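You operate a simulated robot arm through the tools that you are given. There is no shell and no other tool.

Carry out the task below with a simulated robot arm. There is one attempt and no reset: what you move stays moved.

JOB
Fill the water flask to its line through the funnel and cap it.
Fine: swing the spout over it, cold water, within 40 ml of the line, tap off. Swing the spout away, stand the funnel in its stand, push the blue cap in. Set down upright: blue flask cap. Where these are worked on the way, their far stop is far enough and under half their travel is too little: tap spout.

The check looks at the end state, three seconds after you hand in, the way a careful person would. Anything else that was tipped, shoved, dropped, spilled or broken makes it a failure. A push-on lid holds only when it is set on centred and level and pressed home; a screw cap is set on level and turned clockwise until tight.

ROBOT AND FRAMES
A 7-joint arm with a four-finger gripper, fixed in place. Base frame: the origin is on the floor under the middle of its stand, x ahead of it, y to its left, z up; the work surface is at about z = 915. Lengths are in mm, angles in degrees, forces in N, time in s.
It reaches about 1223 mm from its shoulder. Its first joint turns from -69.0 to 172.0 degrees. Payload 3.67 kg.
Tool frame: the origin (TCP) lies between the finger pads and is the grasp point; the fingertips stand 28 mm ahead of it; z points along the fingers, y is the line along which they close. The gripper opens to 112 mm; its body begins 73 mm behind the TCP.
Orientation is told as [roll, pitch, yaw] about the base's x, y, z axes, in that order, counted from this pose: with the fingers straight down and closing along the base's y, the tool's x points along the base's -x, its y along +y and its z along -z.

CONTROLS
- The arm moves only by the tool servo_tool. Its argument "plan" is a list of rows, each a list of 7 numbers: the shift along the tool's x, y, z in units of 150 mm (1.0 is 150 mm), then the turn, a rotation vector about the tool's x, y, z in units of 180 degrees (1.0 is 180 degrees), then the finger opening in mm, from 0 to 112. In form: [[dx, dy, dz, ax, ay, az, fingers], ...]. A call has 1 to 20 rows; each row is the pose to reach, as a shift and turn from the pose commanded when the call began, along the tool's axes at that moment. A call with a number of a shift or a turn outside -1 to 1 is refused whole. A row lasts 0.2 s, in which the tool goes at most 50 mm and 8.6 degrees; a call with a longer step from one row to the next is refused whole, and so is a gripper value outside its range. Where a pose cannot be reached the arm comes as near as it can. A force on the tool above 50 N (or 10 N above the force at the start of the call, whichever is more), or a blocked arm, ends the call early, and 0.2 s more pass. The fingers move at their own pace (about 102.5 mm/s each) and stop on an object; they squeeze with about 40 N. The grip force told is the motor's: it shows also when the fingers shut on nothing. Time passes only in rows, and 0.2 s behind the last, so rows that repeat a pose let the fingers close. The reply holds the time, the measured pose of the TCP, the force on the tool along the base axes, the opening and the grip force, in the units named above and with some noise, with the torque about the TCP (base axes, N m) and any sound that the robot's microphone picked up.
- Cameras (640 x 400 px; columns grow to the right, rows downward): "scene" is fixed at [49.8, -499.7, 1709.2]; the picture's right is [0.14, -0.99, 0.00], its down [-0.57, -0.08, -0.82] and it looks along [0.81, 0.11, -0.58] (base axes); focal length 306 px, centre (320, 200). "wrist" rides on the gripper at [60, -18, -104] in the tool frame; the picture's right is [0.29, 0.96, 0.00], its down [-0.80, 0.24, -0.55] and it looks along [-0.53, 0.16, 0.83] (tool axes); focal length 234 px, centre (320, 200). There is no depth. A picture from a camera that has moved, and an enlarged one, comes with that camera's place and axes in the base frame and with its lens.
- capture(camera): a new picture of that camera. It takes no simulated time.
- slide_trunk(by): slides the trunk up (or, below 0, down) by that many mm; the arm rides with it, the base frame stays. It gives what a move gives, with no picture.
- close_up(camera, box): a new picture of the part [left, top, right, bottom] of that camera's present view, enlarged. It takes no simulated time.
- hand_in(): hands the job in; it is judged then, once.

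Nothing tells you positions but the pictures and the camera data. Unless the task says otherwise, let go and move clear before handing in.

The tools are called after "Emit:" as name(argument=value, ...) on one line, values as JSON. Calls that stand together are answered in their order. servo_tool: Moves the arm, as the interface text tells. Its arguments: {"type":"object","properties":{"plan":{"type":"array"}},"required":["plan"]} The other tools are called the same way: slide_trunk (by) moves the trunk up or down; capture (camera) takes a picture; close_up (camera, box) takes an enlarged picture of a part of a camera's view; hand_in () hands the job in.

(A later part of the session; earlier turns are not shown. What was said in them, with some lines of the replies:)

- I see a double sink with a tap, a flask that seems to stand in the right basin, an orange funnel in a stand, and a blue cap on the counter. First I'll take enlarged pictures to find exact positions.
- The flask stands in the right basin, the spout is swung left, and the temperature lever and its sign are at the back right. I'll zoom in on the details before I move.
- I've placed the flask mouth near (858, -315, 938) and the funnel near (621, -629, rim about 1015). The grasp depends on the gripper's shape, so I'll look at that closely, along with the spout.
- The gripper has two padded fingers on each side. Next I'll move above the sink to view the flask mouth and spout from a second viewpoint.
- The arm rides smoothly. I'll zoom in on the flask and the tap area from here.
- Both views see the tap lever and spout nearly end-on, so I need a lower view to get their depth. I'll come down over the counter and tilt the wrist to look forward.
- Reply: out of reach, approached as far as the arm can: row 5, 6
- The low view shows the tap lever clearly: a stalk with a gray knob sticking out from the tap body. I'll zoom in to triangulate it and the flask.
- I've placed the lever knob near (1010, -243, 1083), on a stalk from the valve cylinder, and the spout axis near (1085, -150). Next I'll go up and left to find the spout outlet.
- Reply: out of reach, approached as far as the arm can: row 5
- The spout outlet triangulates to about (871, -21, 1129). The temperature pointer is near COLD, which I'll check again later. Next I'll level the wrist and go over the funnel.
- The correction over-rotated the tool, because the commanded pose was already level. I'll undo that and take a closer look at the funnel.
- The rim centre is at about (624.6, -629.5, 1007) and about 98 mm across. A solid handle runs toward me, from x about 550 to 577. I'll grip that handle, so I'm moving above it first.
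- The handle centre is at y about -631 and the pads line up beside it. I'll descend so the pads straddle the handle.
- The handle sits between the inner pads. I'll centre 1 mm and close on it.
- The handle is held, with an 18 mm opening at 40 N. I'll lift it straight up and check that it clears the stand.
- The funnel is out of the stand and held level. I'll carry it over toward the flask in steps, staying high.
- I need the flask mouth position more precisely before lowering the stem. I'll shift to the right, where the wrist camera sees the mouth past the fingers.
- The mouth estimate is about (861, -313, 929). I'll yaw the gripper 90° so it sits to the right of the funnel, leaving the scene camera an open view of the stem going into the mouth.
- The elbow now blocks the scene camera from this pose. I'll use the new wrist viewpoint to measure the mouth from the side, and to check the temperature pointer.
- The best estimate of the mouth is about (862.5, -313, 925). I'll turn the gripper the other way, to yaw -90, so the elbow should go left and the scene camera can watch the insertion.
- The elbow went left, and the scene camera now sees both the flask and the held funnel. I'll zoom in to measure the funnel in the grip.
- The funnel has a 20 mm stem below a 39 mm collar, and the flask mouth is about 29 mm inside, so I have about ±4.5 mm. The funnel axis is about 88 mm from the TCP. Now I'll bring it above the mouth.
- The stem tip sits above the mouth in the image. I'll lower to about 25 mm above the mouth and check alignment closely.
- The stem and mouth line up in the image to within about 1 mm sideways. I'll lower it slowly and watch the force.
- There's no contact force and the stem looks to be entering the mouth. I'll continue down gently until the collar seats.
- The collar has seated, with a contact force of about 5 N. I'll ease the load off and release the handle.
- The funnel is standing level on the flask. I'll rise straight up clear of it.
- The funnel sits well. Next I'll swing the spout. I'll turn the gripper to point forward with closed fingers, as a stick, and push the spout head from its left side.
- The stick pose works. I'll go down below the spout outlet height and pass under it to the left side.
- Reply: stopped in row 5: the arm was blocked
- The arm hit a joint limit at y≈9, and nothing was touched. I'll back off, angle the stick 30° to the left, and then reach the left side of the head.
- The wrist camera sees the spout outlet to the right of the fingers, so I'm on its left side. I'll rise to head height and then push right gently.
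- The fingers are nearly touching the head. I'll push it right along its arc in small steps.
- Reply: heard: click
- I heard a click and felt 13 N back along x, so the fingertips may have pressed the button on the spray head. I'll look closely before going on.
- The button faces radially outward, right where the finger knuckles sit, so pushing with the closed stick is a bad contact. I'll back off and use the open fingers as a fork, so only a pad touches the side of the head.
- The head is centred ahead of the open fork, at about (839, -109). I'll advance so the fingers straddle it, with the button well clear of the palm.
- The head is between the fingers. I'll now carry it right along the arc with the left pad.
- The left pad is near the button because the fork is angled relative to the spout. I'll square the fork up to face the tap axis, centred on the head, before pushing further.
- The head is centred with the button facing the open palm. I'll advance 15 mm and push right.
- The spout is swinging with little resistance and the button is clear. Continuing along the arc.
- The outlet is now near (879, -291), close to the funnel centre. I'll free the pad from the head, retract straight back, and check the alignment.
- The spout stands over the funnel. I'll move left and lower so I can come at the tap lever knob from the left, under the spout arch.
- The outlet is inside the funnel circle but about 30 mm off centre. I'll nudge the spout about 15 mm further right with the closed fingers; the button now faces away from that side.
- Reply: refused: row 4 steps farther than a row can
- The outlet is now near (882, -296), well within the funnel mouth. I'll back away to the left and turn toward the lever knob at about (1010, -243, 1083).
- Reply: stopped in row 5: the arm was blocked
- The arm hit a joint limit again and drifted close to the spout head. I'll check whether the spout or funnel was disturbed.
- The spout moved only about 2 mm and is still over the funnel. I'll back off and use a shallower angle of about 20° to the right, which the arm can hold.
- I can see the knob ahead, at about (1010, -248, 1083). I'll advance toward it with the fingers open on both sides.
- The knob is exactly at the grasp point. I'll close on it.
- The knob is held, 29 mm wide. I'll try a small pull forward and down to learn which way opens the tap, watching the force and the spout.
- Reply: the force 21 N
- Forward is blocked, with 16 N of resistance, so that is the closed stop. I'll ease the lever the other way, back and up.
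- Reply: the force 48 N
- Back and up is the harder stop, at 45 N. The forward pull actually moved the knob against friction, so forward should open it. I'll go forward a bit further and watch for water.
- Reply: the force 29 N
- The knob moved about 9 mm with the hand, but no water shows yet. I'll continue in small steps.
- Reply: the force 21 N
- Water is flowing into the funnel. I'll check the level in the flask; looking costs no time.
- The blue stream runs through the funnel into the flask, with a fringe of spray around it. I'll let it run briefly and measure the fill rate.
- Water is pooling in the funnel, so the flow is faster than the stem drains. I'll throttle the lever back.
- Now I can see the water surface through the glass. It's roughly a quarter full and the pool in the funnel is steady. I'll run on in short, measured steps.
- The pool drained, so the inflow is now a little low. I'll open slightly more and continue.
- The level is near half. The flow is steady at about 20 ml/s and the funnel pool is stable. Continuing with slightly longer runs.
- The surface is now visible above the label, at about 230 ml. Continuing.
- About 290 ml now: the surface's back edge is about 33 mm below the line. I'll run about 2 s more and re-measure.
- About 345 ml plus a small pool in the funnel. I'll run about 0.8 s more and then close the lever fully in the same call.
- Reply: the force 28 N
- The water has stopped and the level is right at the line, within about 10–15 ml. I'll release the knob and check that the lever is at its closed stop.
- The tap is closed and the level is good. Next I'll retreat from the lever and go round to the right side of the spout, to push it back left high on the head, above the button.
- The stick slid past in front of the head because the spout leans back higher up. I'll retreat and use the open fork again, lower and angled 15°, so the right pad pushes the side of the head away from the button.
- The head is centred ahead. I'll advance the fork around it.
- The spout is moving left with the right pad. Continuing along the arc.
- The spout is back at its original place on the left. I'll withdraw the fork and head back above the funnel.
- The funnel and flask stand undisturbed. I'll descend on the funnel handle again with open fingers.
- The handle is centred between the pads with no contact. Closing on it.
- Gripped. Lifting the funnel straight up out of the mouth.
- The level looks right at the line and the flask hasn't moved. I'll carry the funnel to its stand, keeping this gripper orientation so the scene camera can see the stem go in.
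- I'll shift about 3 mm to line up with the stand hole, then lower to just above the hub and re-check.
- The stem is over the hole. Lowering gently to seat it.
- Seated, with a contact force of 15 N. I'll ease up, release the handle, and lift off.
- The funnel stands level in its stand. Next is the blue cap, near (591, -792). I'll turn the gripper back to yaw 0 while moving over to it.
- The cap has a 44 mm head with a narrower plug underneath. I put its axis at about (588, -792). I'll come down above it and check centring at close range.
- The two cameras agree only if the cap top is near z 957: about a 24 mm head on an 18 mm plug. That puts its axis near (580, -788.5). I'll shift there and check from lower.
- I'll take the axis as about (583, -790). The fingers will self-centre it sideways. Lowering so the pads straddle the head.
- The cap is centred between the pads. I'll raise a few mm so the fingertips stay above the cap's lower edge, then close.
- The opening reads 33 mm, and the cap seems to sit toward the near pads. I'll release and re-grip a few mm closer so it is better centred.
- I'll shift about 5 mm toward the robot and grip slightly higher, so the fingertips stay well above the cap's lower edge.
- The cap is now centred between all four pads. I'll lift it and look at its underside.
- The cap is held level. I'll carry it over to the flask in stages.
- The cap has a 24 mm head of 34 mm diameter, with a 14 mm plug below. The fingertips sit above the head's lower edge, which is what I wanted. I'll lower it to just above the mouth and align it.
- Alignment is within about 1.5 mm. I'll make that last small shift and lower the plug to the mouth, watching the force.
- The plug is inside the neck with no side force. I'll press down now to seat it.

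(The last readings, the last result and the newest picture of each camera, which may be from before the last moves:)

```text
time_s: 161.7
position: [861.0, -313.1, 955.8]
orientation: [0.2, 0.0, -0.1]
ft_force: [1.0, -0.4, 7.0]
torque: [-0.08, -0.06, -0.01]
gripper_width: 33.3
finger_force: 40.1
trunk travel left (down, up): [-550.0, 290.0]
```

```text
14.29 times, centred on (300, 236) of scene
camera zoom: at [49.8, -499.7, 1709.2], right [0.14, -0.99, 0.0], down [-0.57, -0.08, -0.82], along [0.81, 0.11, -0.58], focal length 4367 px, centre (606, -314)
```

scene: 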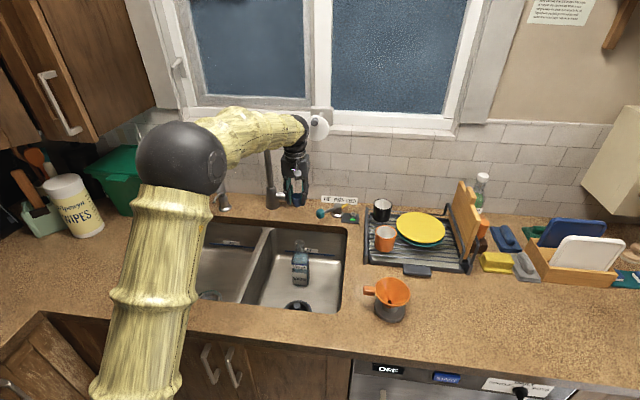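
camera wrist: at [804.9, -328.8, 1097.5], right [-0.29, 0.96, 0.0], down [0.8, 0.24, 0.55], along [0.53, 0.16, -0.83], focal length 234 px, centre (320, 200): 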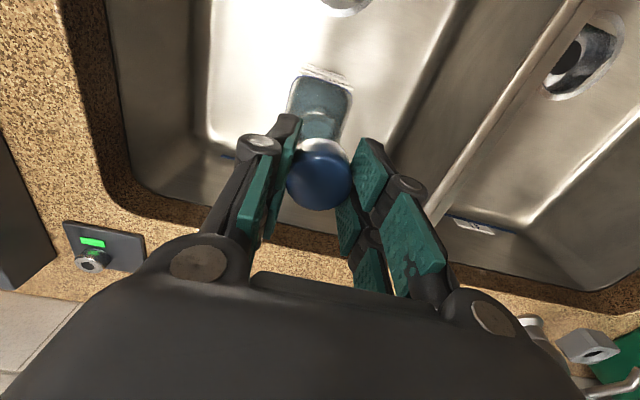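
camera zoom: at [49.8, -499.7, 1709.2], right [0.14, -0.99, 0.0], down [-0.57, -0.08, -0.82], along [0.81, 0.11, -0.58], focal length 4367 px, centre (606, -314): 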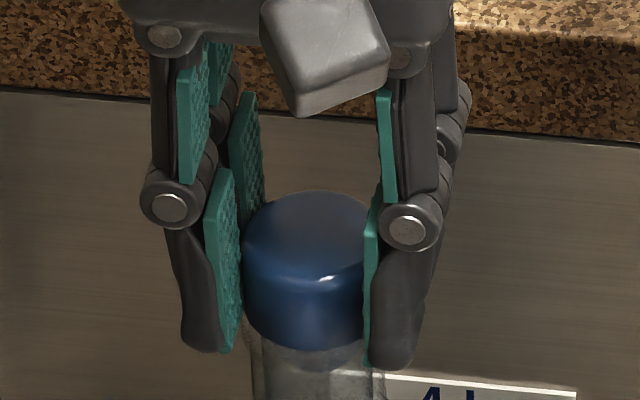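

Contact at 7 N, well centred with almost no torque. I'll press a little more, then release and push from the top with closed fingers to be sure it's home.

Emit:
servo_tool(plan=[[0, 0, 0.008, 0, 0, 0, 0], [0, 0, 0.016, 0, 0, 0, 0], [0, 0, 0.016, 0, 0, 0, 0]])

Emit:
close_up(camera="scene", box=[288, 222, 312, 250])

```text
time_s: 162.5
position: [861.4, -312.6, 955.8]
orientation: [0.1, -0.1, 0.0]
ft_force: [4.8, -2.3, 26.8]
torque: [-0.08, -0.13, -0.01]
gripper_width: 33.6
finger_force: 39.9
trunk travel left (down, up): [-550.0, 290.0]
```

```text
14.29 times, centred on (300, 236) of scene
camera zoom: at [49.8, -499.7, 1709.2], right [0.14, -0.99, 0.0], down [-0.57, -0.08, -0.82], along [0.81, 0.11, -0.58], focal length 4367 px, centre (606, -314)
```

zoom: 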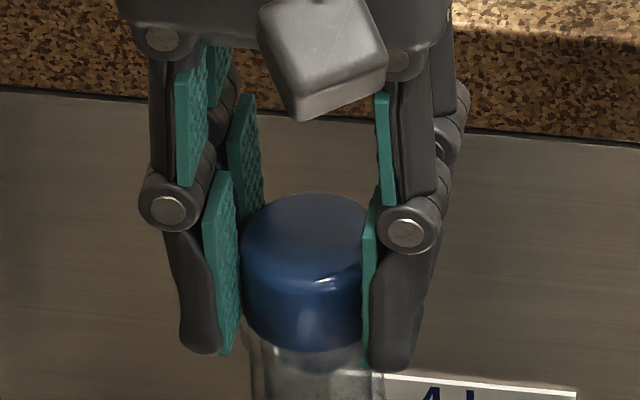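

Emit:
servo_tool(plan=[[0, 0, 0.009, 0, 0, 0, 0], [0, 0, 0.009, 0, 0, 0, 0], [0, 0, -0.01, 0, 0, 0, 0], [0, 0, -0.02, 0, 0, 0, 0], [0, 0, -0.02, 0, 0, 0, 36], [0, 0, -0.02, 0, 0, 0, 44], [0, 0, -0.02, 0, 0, 0, 60], [0, 0, -0.02, 0, 0, 0, 70], [0, 0, -0.02, 0, 0, 0, 70]])

Emit:
close_up(camera="scene", box=[280, 215, 320, 290])

Emit:
capture(camera="wrist")

```text
time_s: 164.5
position: [863.2, -314.2, 954.6]
orientation: [0.2, 0.0, 0.1]
ft_force: [0.3, 0.2, -0.2]
torque: [-0.03, -0.02, -0.01]
gripper_width: 70.1
finger_force: 0.1
trunk travel left (down, up): [-550.0, 290.0]
```

```text
5.33 times, centred on (300, 252) of scene
camera zoom: at [49.8, -499.7, 1709.2], right [0.14, -0.99, 0.0], down [-0.57, -0.08, -0.82], along [0.81, 0.11, -0.58], focal length 1630 px, centre (427, -80)
```

zoom: 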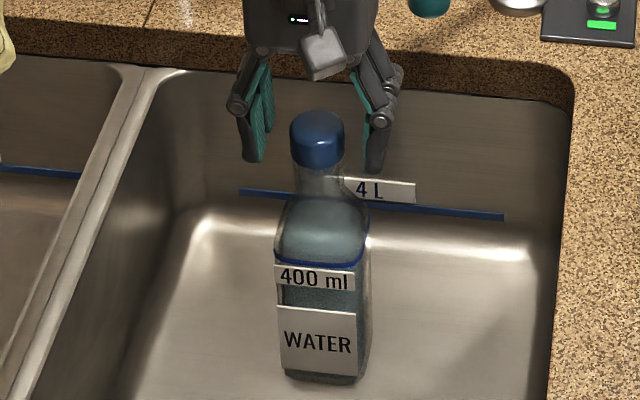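

```text
taken
camera wrist: at [804.5, -332.7, 1058.3], right [-0.29, 0.96, 0.0], down [0.8, 0.24, 0.55], along [0.53, 0.16, -0.83], focal length 234 px, centre (320, 200)
```

wrist: 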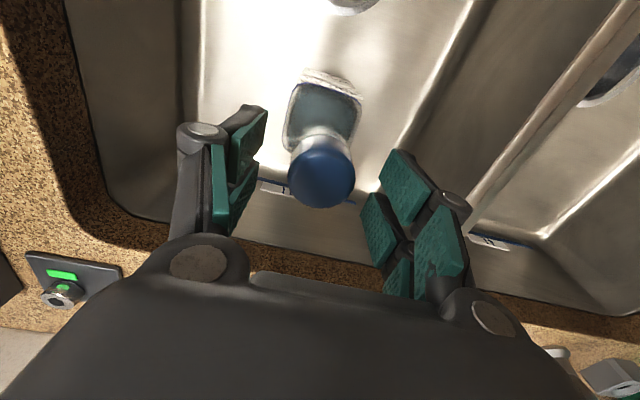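

The cap sits straight on the flask. I'll rise, close the fingers, and press on its top to make sure it's home.

Emit:
servo_tool(plan=[[0, 0, -0.1, 0, 0, 0, 70], [0, 0, -0.25, 0, 0, 0, 70], [0, 0, -0.36, 0, 0, 0, 70], [0, 0, -0.36, 0, 0, 0, 30], [0, 0, -0.36, 0, 0, 0, 0], [0, 0, -0.36, 0, 0, 0, 0]])

Emit:
close_up(camera="scene", box=[288, 215, 316, 250])

Emit:
close_up(camera="wrist", box=[270, 100, 370, 210])

```text
time_s: 165.9
position: [862.1, -312.9, 1010.0]
orientation: [0.2, 0.1, 0.0]
ft_force: [-0.4, 0.6, -0.2]
torque: [0.0, 0.0, -0.01]
gripper_width: 0.0
finger_force: 36.4
trunk travel left (down, up): [-550.0, 290.0]
```

```text
11.43 times, centred on (302, 232) of scene
camera zoom: at [49.8, -499.7, 1709.2], right [0.14, -0.99, 0.0], down [-0.57, -0.08, -0.82], along [0.81, 0.11, -0.58], focal length 3494 px, centre (526, -171)
```

zoom: 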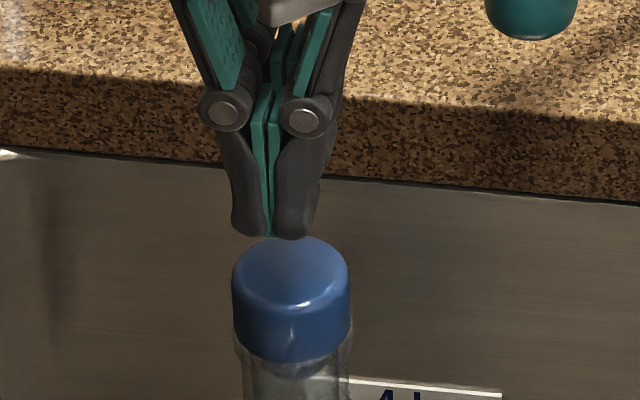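

```text
3.64 times, centred on (320, 155) of wrist
camera zoom: at [804.2, -332.2, 1112.1], right [-0.29, 0.96, 0.0], down [0.8, 0.24, 0.55], along [0.53, 0.16, -0.83], focal length 852 px, centre (320, 364)
```

zoom: 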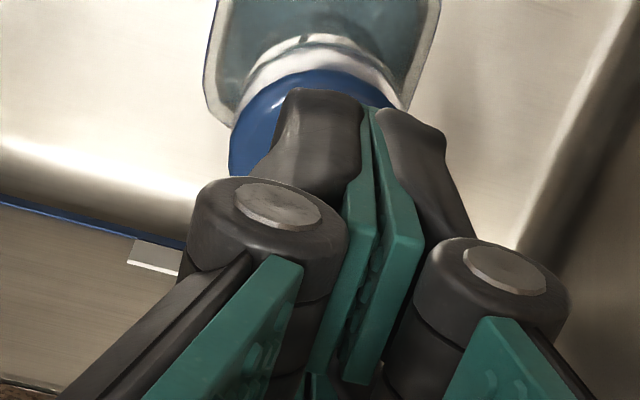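

Emit:
servo_tool(plan=[[0, -0.008, 0.06, 0, 0, 0, 0], [0, -0.008, 0.12, 0, 0, 0, 0], [0, -0.008, 0.18, 0, 0, 0, 0], [0, -0.008, 0.18, 0, 0, 0, 0]])

Emit:
close_up(camera="scene", box=[288, 215, 316, 250])

```text
time_s: 166.9
position: [862.2, -313.0, 981.3]
orientation: [0.0, 0.2, 0.0]
ft_force: [-0.1, -0.3, 0.3]
torque: [0.0, -0.05, 0.03]
gripper_width: 0.0
finger_force: 35.6
trunk travel left (down, up): [-550.0, 290.0]
```

```text
11.43 times, centred on (302, 232) of scene
camera zoom: at [49.8, -499.7, 1709.2], right [0.14, -0.99, 0.0], down [-0.57, -0.08, -0.82], along [0.81, 0.11, -0.58], focal length 3494 px, centre (526, -171)
```

zoom: 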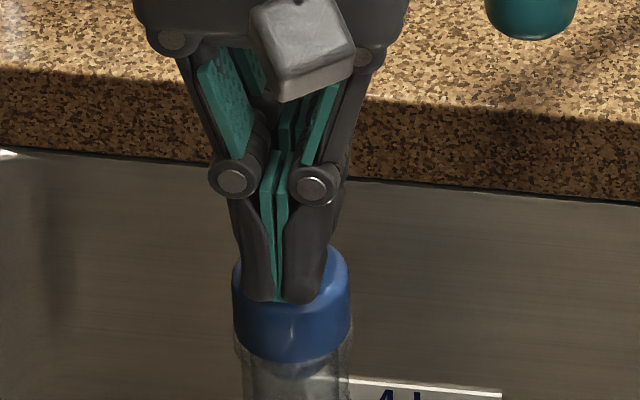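

Emit:
servo_tool(plan=[[0, -0.004, 0.012, 0, 0, 0, 0], [0, -0.004, 0.024, 0, 0, 0, 0], [0, -0.004, 0.024, 0, 0, 0, 0]])

Emit:
servo_tool(plan=[[0, 0, 0.01, 0, 0, 0, 0], [0, 0, 0.02, 0, 0, 0, 0], [0, 0, 0.02, 0, 0, 0, 0]])

```text
time_s: 167.7
position: [863.1, -315.0, 978.6]
orientation: [0.3, 0.1, 0.0]
ft_force: [-0.5, -0.2, -0.7]
torque: [0.0, 0.02, 0.0]
gripper_width: 0.0
finger_force: 35.3
trunk travel left (down, up): [-550.0, 290.0]
```

```text
time_s: 168.5
position: [862.4, -315.5, 975.4]
orientation: [0.1, 0.0, 0.0]
ft_force: [0.4, 0.3, 0.4]
torque: [-0.01, -0.01, 0.01]
gripper_width: 0.1
finger_force: 36.4
trunk travel left (down, up): [-550.0, 290.0]
```

Emit:
servo_tool(plan=[[0, 0, 0.012, 0, 0, 0, 0], [0, 0, 0.02, 0, 0, 0, 0], [0, 0, 0.02, 0, 0, 0, 0]])

Emit:
close_up(camera="scene", box=[288, 215, 316, 250])

```text
time_s: 169.3
position: [862.6, -314.7, 972.5]
orientation: [0.1, 0.0, 0.0]
ft_force: [0.7, 0.0, 8.4]
torque: [-0.03, -0.04, 0.03]
gripper_width: 6.1
finger_force: 35.5
trunk travel left (down, up): [-550.0, 290.0]
```

```text
11.43 times, centred on (302, 232) of scene
camera zoom: at [49.8, -499.7, 1709.2], right [0.14, -0.99, 0.0], down [-0.57, -0.08, -0.82], along [0.81, 0.11, -0.58], focal length 3494 px, centre (526, -171)
```

zoom: 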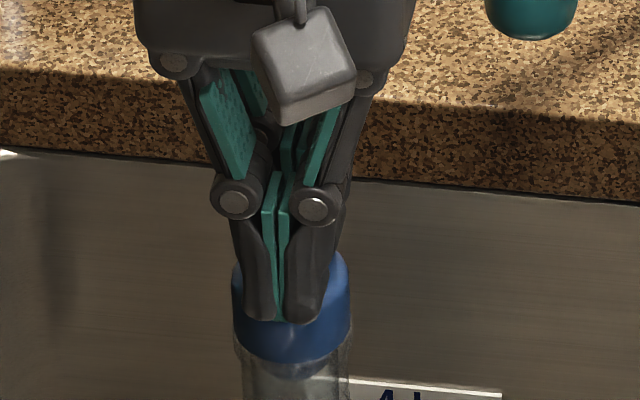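

Emit:
servo_tool(plan=[[0, 0, 0.01, 0, 0, 0, 0], [0, 0, 0.02, 0, 0, 0, 0], [0, 0, 0.02, 0, 0, 0, 0]])

Emit:
close_up(camera="scene", box=[288, 215, 316, 250])

```text
time_s: 170.1
position: [861.7, -314.4, 974.1]
orientation: [0.1, -0.3, 0.0]
ft_force: [4.5, -2.3, 32.6]
torque: [-0.04, -0.14, -0.02]
gripper_width: 6.1
finger_force: 35.5
trunk travel left (down, up): [-550.0, 290.0]
```

```text
11.43 times, centred on (302, 232) of scene
camera zoom: at [49.8, -499.7, 1709.2], right [0.14, -0.99, 0.0], down [-0.57, -0.08, -0.82], along [0.81, 0.11, -0.58], focal length 3494 px, centre (526, -171)
```

zoom: 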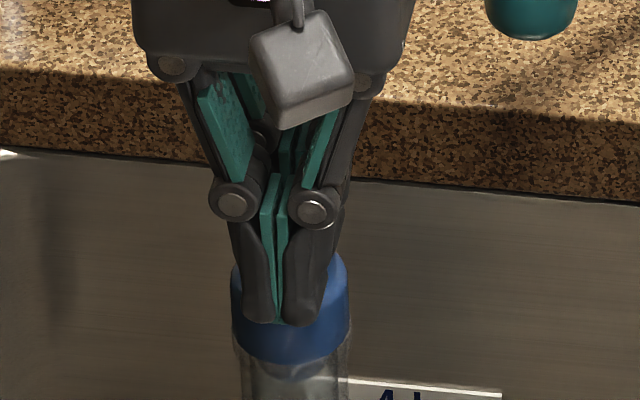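

Emit:
servo_tool(plan=[[0, 0, 0.008, 0, 0, 0, 0], [0, 0, 0.008, 0, 0, 0, 0]])

Emit:
servo_tool(plan=[[0, 0, -0.05, 0, 0, 0, 0], [0, 0, -0.2, 0, 0, 0, 0], [0, 0, -0.5, 0, 0, 0, 0], [0, 0, -0.8, 0, 0, 0, 0], [0, 0, -1.0, 0, 0, 0, 0]])

Emit:
close_up(camera="scene", box=[280, 215, 320, 290])

Emit:
close_up(camera="scene", box=[288, 222, 316, 250])

Emit:
capture(camera="wrist")

```text
time_s: 170.7
position: [859.2, -314.4, 973.5]
orientation: [0.1, -0.3, 0.0]
ft_force: [7.4, -3.9, 47.5]
torque: [-0.12, -0.21, 0.04]
gripper_width: 5.9
finger_force: 36.1
trunk travel left (down, up): [-550.0, 290.0]
```

```text
time_s: 171.9
position: [863.2, -314.7, 1117.2]
orientation: [0.2, 0.2, 0.0]
ft_force: [-0.3, 0.0, 0.1]
torque: [-0.03, 0.0, 0.02]
gripper_width: 0.1
finger_force: 36.1
trunk travel left (down, up): [-550.0, 290.0]
```

```text
5.33 times, centred on (300, 252) of scene
camera zoom: at [49.8, -499.7, 1709.2], right [0.14, -0.99, 0.0], down [-0.57, -0.08, -0.82], along [0.81, 0.11, -0.58], focal length 1630 px, centre (427, -80)
```

zoom: 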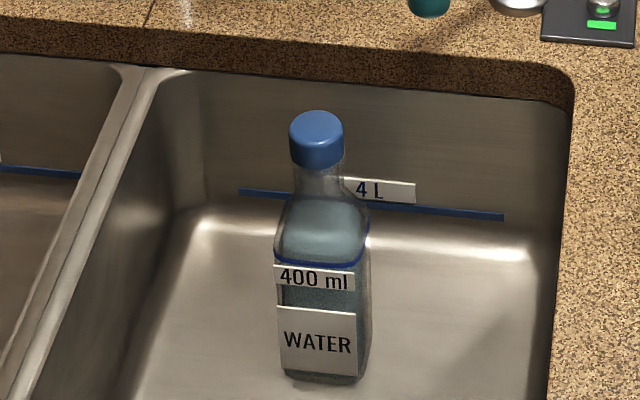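

```text
14.29 times, centred on (302, 236) of scene
camera zoom: at [49.8, -499.7, 1709.2], right [0.14, -0.99, 0.0], down [-0.57, -0.08, -0.82], along [0.81, 0.11, -0.58], focal length 4367 px, centre (577, -314)
```

zoom: 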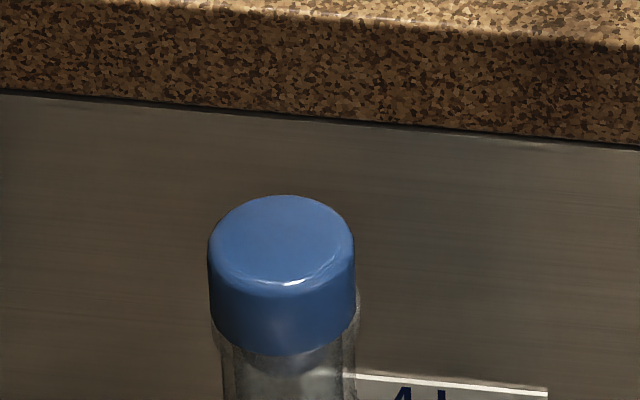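

```text
taken
camera wrist: at [804.7, -333.7, 1221.6], right [-0.29, 0.96, 0.0], down [0.8, 0.24, 0.55], along [0.53, 0.16, -0.83], focal length 234 px, centre (320, 200)
```

wrist: 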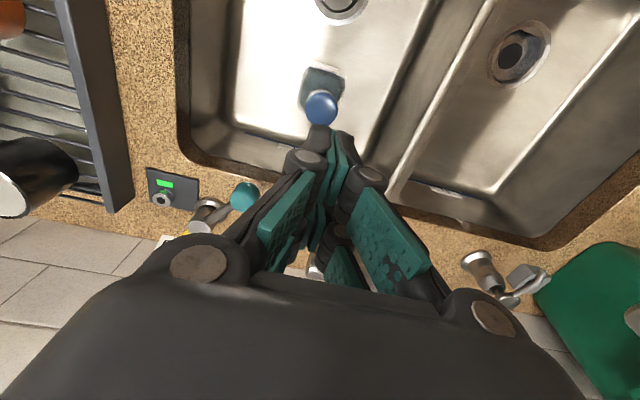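

The cap is on level and centred, and its head sits flush on the rim. It didn't move under 47 N. I'll do final checks of the water level, spout, tap, and funnel.

Emit:
close_up(camera="scene", box=[288, 240, 314, 285])

Emit:
close_up(camera="scene", box=[190, 110, 330, 230])

Emit:
close_up(camera="scene", box=[350, 260, 430, 330])

Emit:
capture(camera="scene")

```text
8.89 times, centred on (301, 262) of scene
camera zoom: at [49.8, -499.7, 1709.2], right [0.14, -0.99, 0.0], down [-0.57, -0.08, -0.82], along [0.81, 0.11, -0.58], focal length 2717 px, centre (489, -356)
```

zoom: 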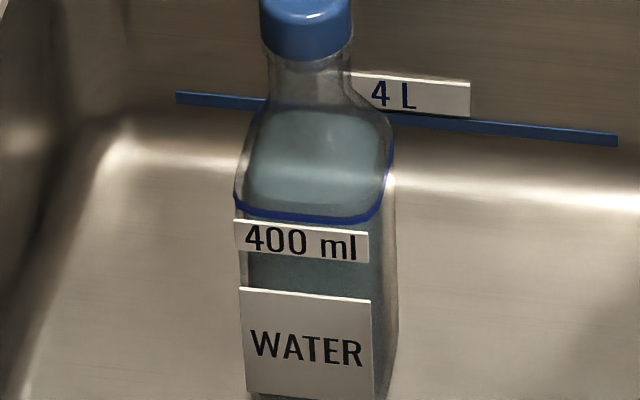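

```text
3.33 times, centred on (260, 170) of scene
camera zoom: at [49.8, -499.7, 1709.2], right [0.14, -0.99, 0.0], down [-0.57, -0.08, -0.82], along [0.81, 0.11, -0.58], focal length 1019 px, centre (520, 300)
```

zoom: 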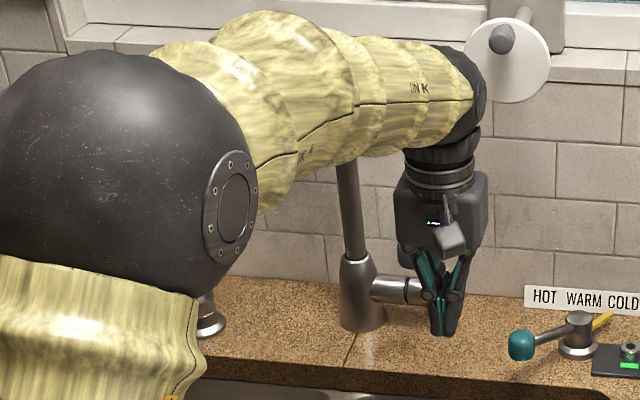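

```text
5.71 times, centred on (390, 295) of scene
camera zoom: at [49.8, -499.7, 1709.2], right [0.14, -0.99, 0.0], down [-0.57, -0.08, -0.82], along [0.81, 0.11, -0.58], focal length 1747 px, centre (-80, -343)
```

zoom: 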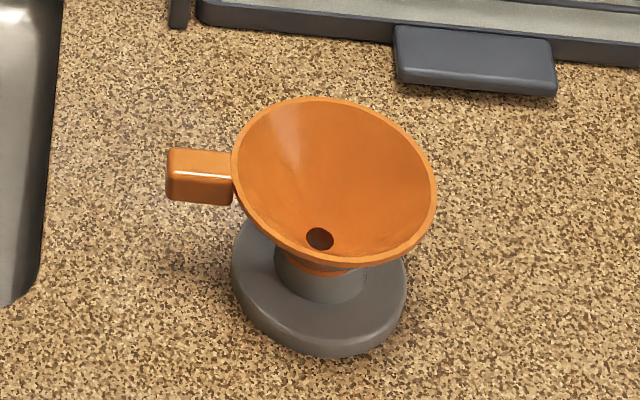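

```text
taken
```

scene: 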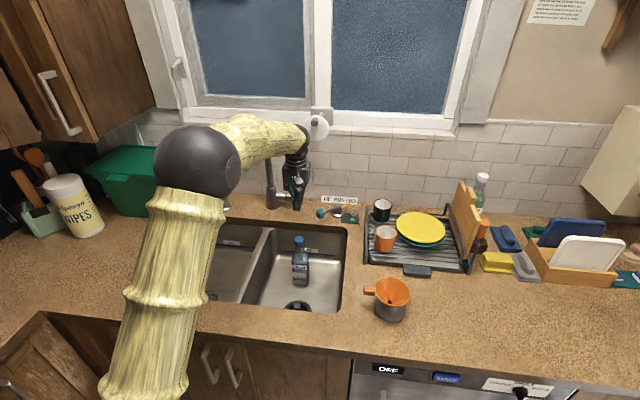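

All looks right: the level is at the line, the cap is seated, the funnel is in its stand, and the tap is off. I'll move the arm up and away to the right before handing in.

Emit:
servo_tool(plan=[[0, -0.1, -0.25, 0, 0, 0, 20], [0.05, -0.3, -0.5, 0, 0, 0, 40], [0.15, -0.55, -0.7, 0, 0, 0, 60], [0.3, -0.8, -0.85, 0, 0, 0, 60], [0.45, -1.0, -0.95, 0, 0, 0, 60]])

Emit:
servo_tool(plan=[[0.15, -0.2, 0, 0, 0, 0, 60], [0.35, -0.4, -0.1, 0, 0, 0, 60], [0.5, -0.6, -0.2, 0, 0, 0, 60], [0.5, -0.6, -0.2, 0, 0, 0, 60]])

Emit:
capture(camera="scene")

Emit:
capture(camera="wrist")

```text
refused: row 3 steps farther than a row can; nothing moved
```

```text
time_s: 172.9
position: [788.8, -403.9, 1148.6]
orientation: [0.1, 0.1, 0.0]
ft_force: [0.2, 1.0, -0.8]
torque: [-0.02, 0.03, 0.03]
gripper_width: 59.8
finger_force: 0.1
trunk travel left (down, up): [-550.0, 290.0]
```

```text
taken
```

scene: 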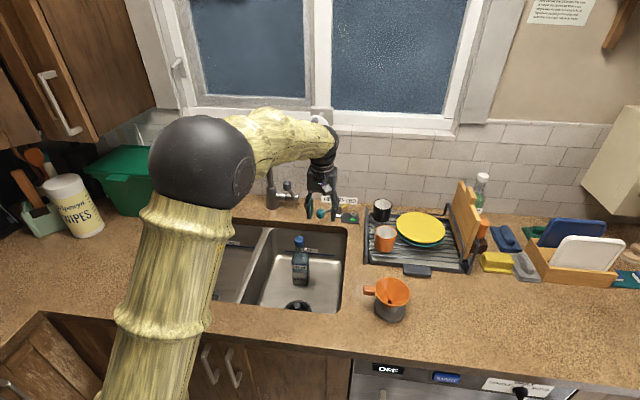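

```text
taken
camera wrist: at [730.6, -423.7, 1251.4], right [-0.29, 0.96, 0.0], down [0.8, 0.24, 0.55], along [0.53, 0.16, -0.83], focal length 234 px, centre (320, 200)
```

wrist: 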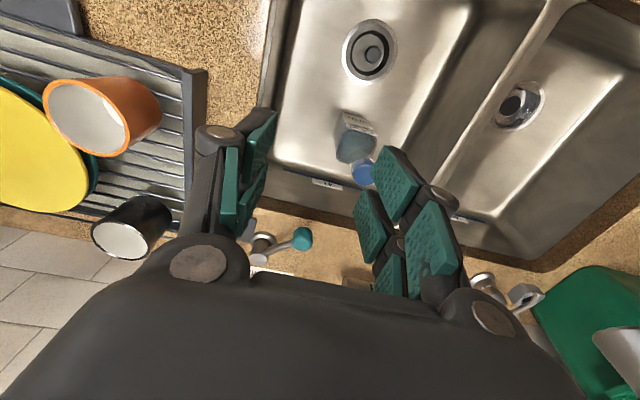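

I'll raise the arm clear and take a last look at the spout and lever.

Emit:
servo_tool(plan=[[0.1, -0.1, -0.25, 0, 0, 0, 60], [0.2, -0.2, -0.5, 0, 0, 0, 60], [0.3, -0.3, -0.75, 0, 0, 0, 60], [0.4, -0.4, -1.0, 0, 0, 0, 60]])

Emit:
capture(camera="scene")

Emit:
close_up(camera="scene", box=[190, 110, 350, 300])

Emit:
capture(camera="wrist")

```text
time_s: 173.9
position: [727.4, -466.0, 1299.5]
orientation: [0.1, 0.1, 0.1]
ft_force: [0.0, 0.7, -0.1]
torque: [0.01, -0.01, 0.02]
gripper_width: 60.2
finger_force: 0.0
trunk travel left (down, up): [-550.0, 290.0]
```

```text
taken
```

scene: 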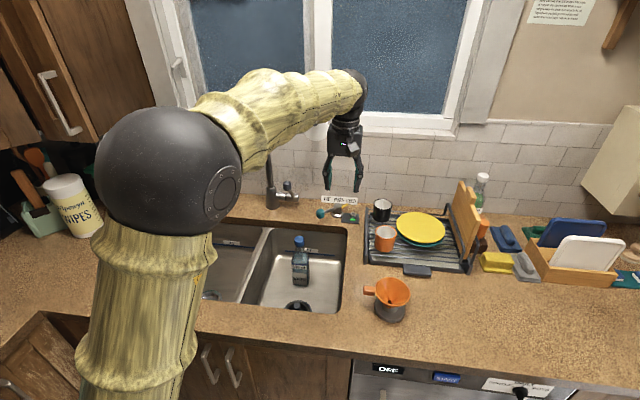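

```text
2.11 times, centred on (270, 205) of scene
camera zoom: at [49.8, -499.7, 1709.2], right [0.14, -0.99, 0.0], down [-0.57, -0.08, -0.82], along [0.81, 0.11, -0.58], focal length 644 px, centre (425, 190)
```

zoom: 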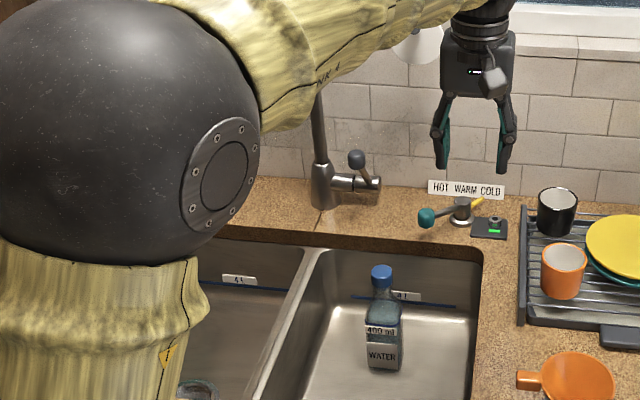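

```text
taken
camera wrist: at [669.1, -485.8, 1402.4], right [-0.29, 0.96, 0.0], down [0.8, 0.24, 0.55], along [0.53, 0.16, -0.83], focal length 234 px, centre (320, 200)
```

wrist: 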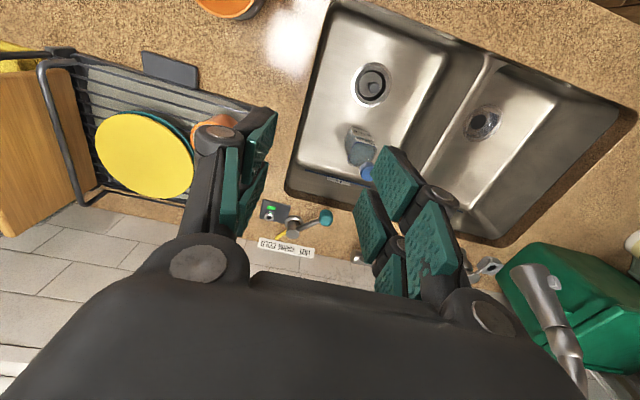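

Everything is in its end state: the flask is filled to the line and capped, the tap is off, the spout is swung away, the funnel is in its stand, and the arm is clear. Handing in.

Emit:
hand_in()

```text
The job is handed in.
```

I filled the flask to its line, capped it, and handed the job in; I don't have the check's verdict.

- **Water level:** about 390 ml, judged from the pictures, so roughly 10 ml under the 400 ml line. The pointer already showed COLD, so I left the temperature lever alone.
- **Tap and spout:** the tap is off, with its lever back at the closed stop. The spout is back where it started on the left.
- **Funnel:** standing level in its stand, with the handle now pointing left instead of toward the robot.
- **Cap:** pushed into the flask mouth, level and centred. It did not move when I pressed on it with 47 N.

**Possible issues:**
- **Spout button:** on my first push of the spout I heard a click, probably the button on the spray head being pressed. The water then came out as a solid stream with a fringe of mist. I did not press the button again, so the spray setting may have changed.
- **Mist in the sink:** some of that mist may have missed the funnel and fallen into the sink basin.
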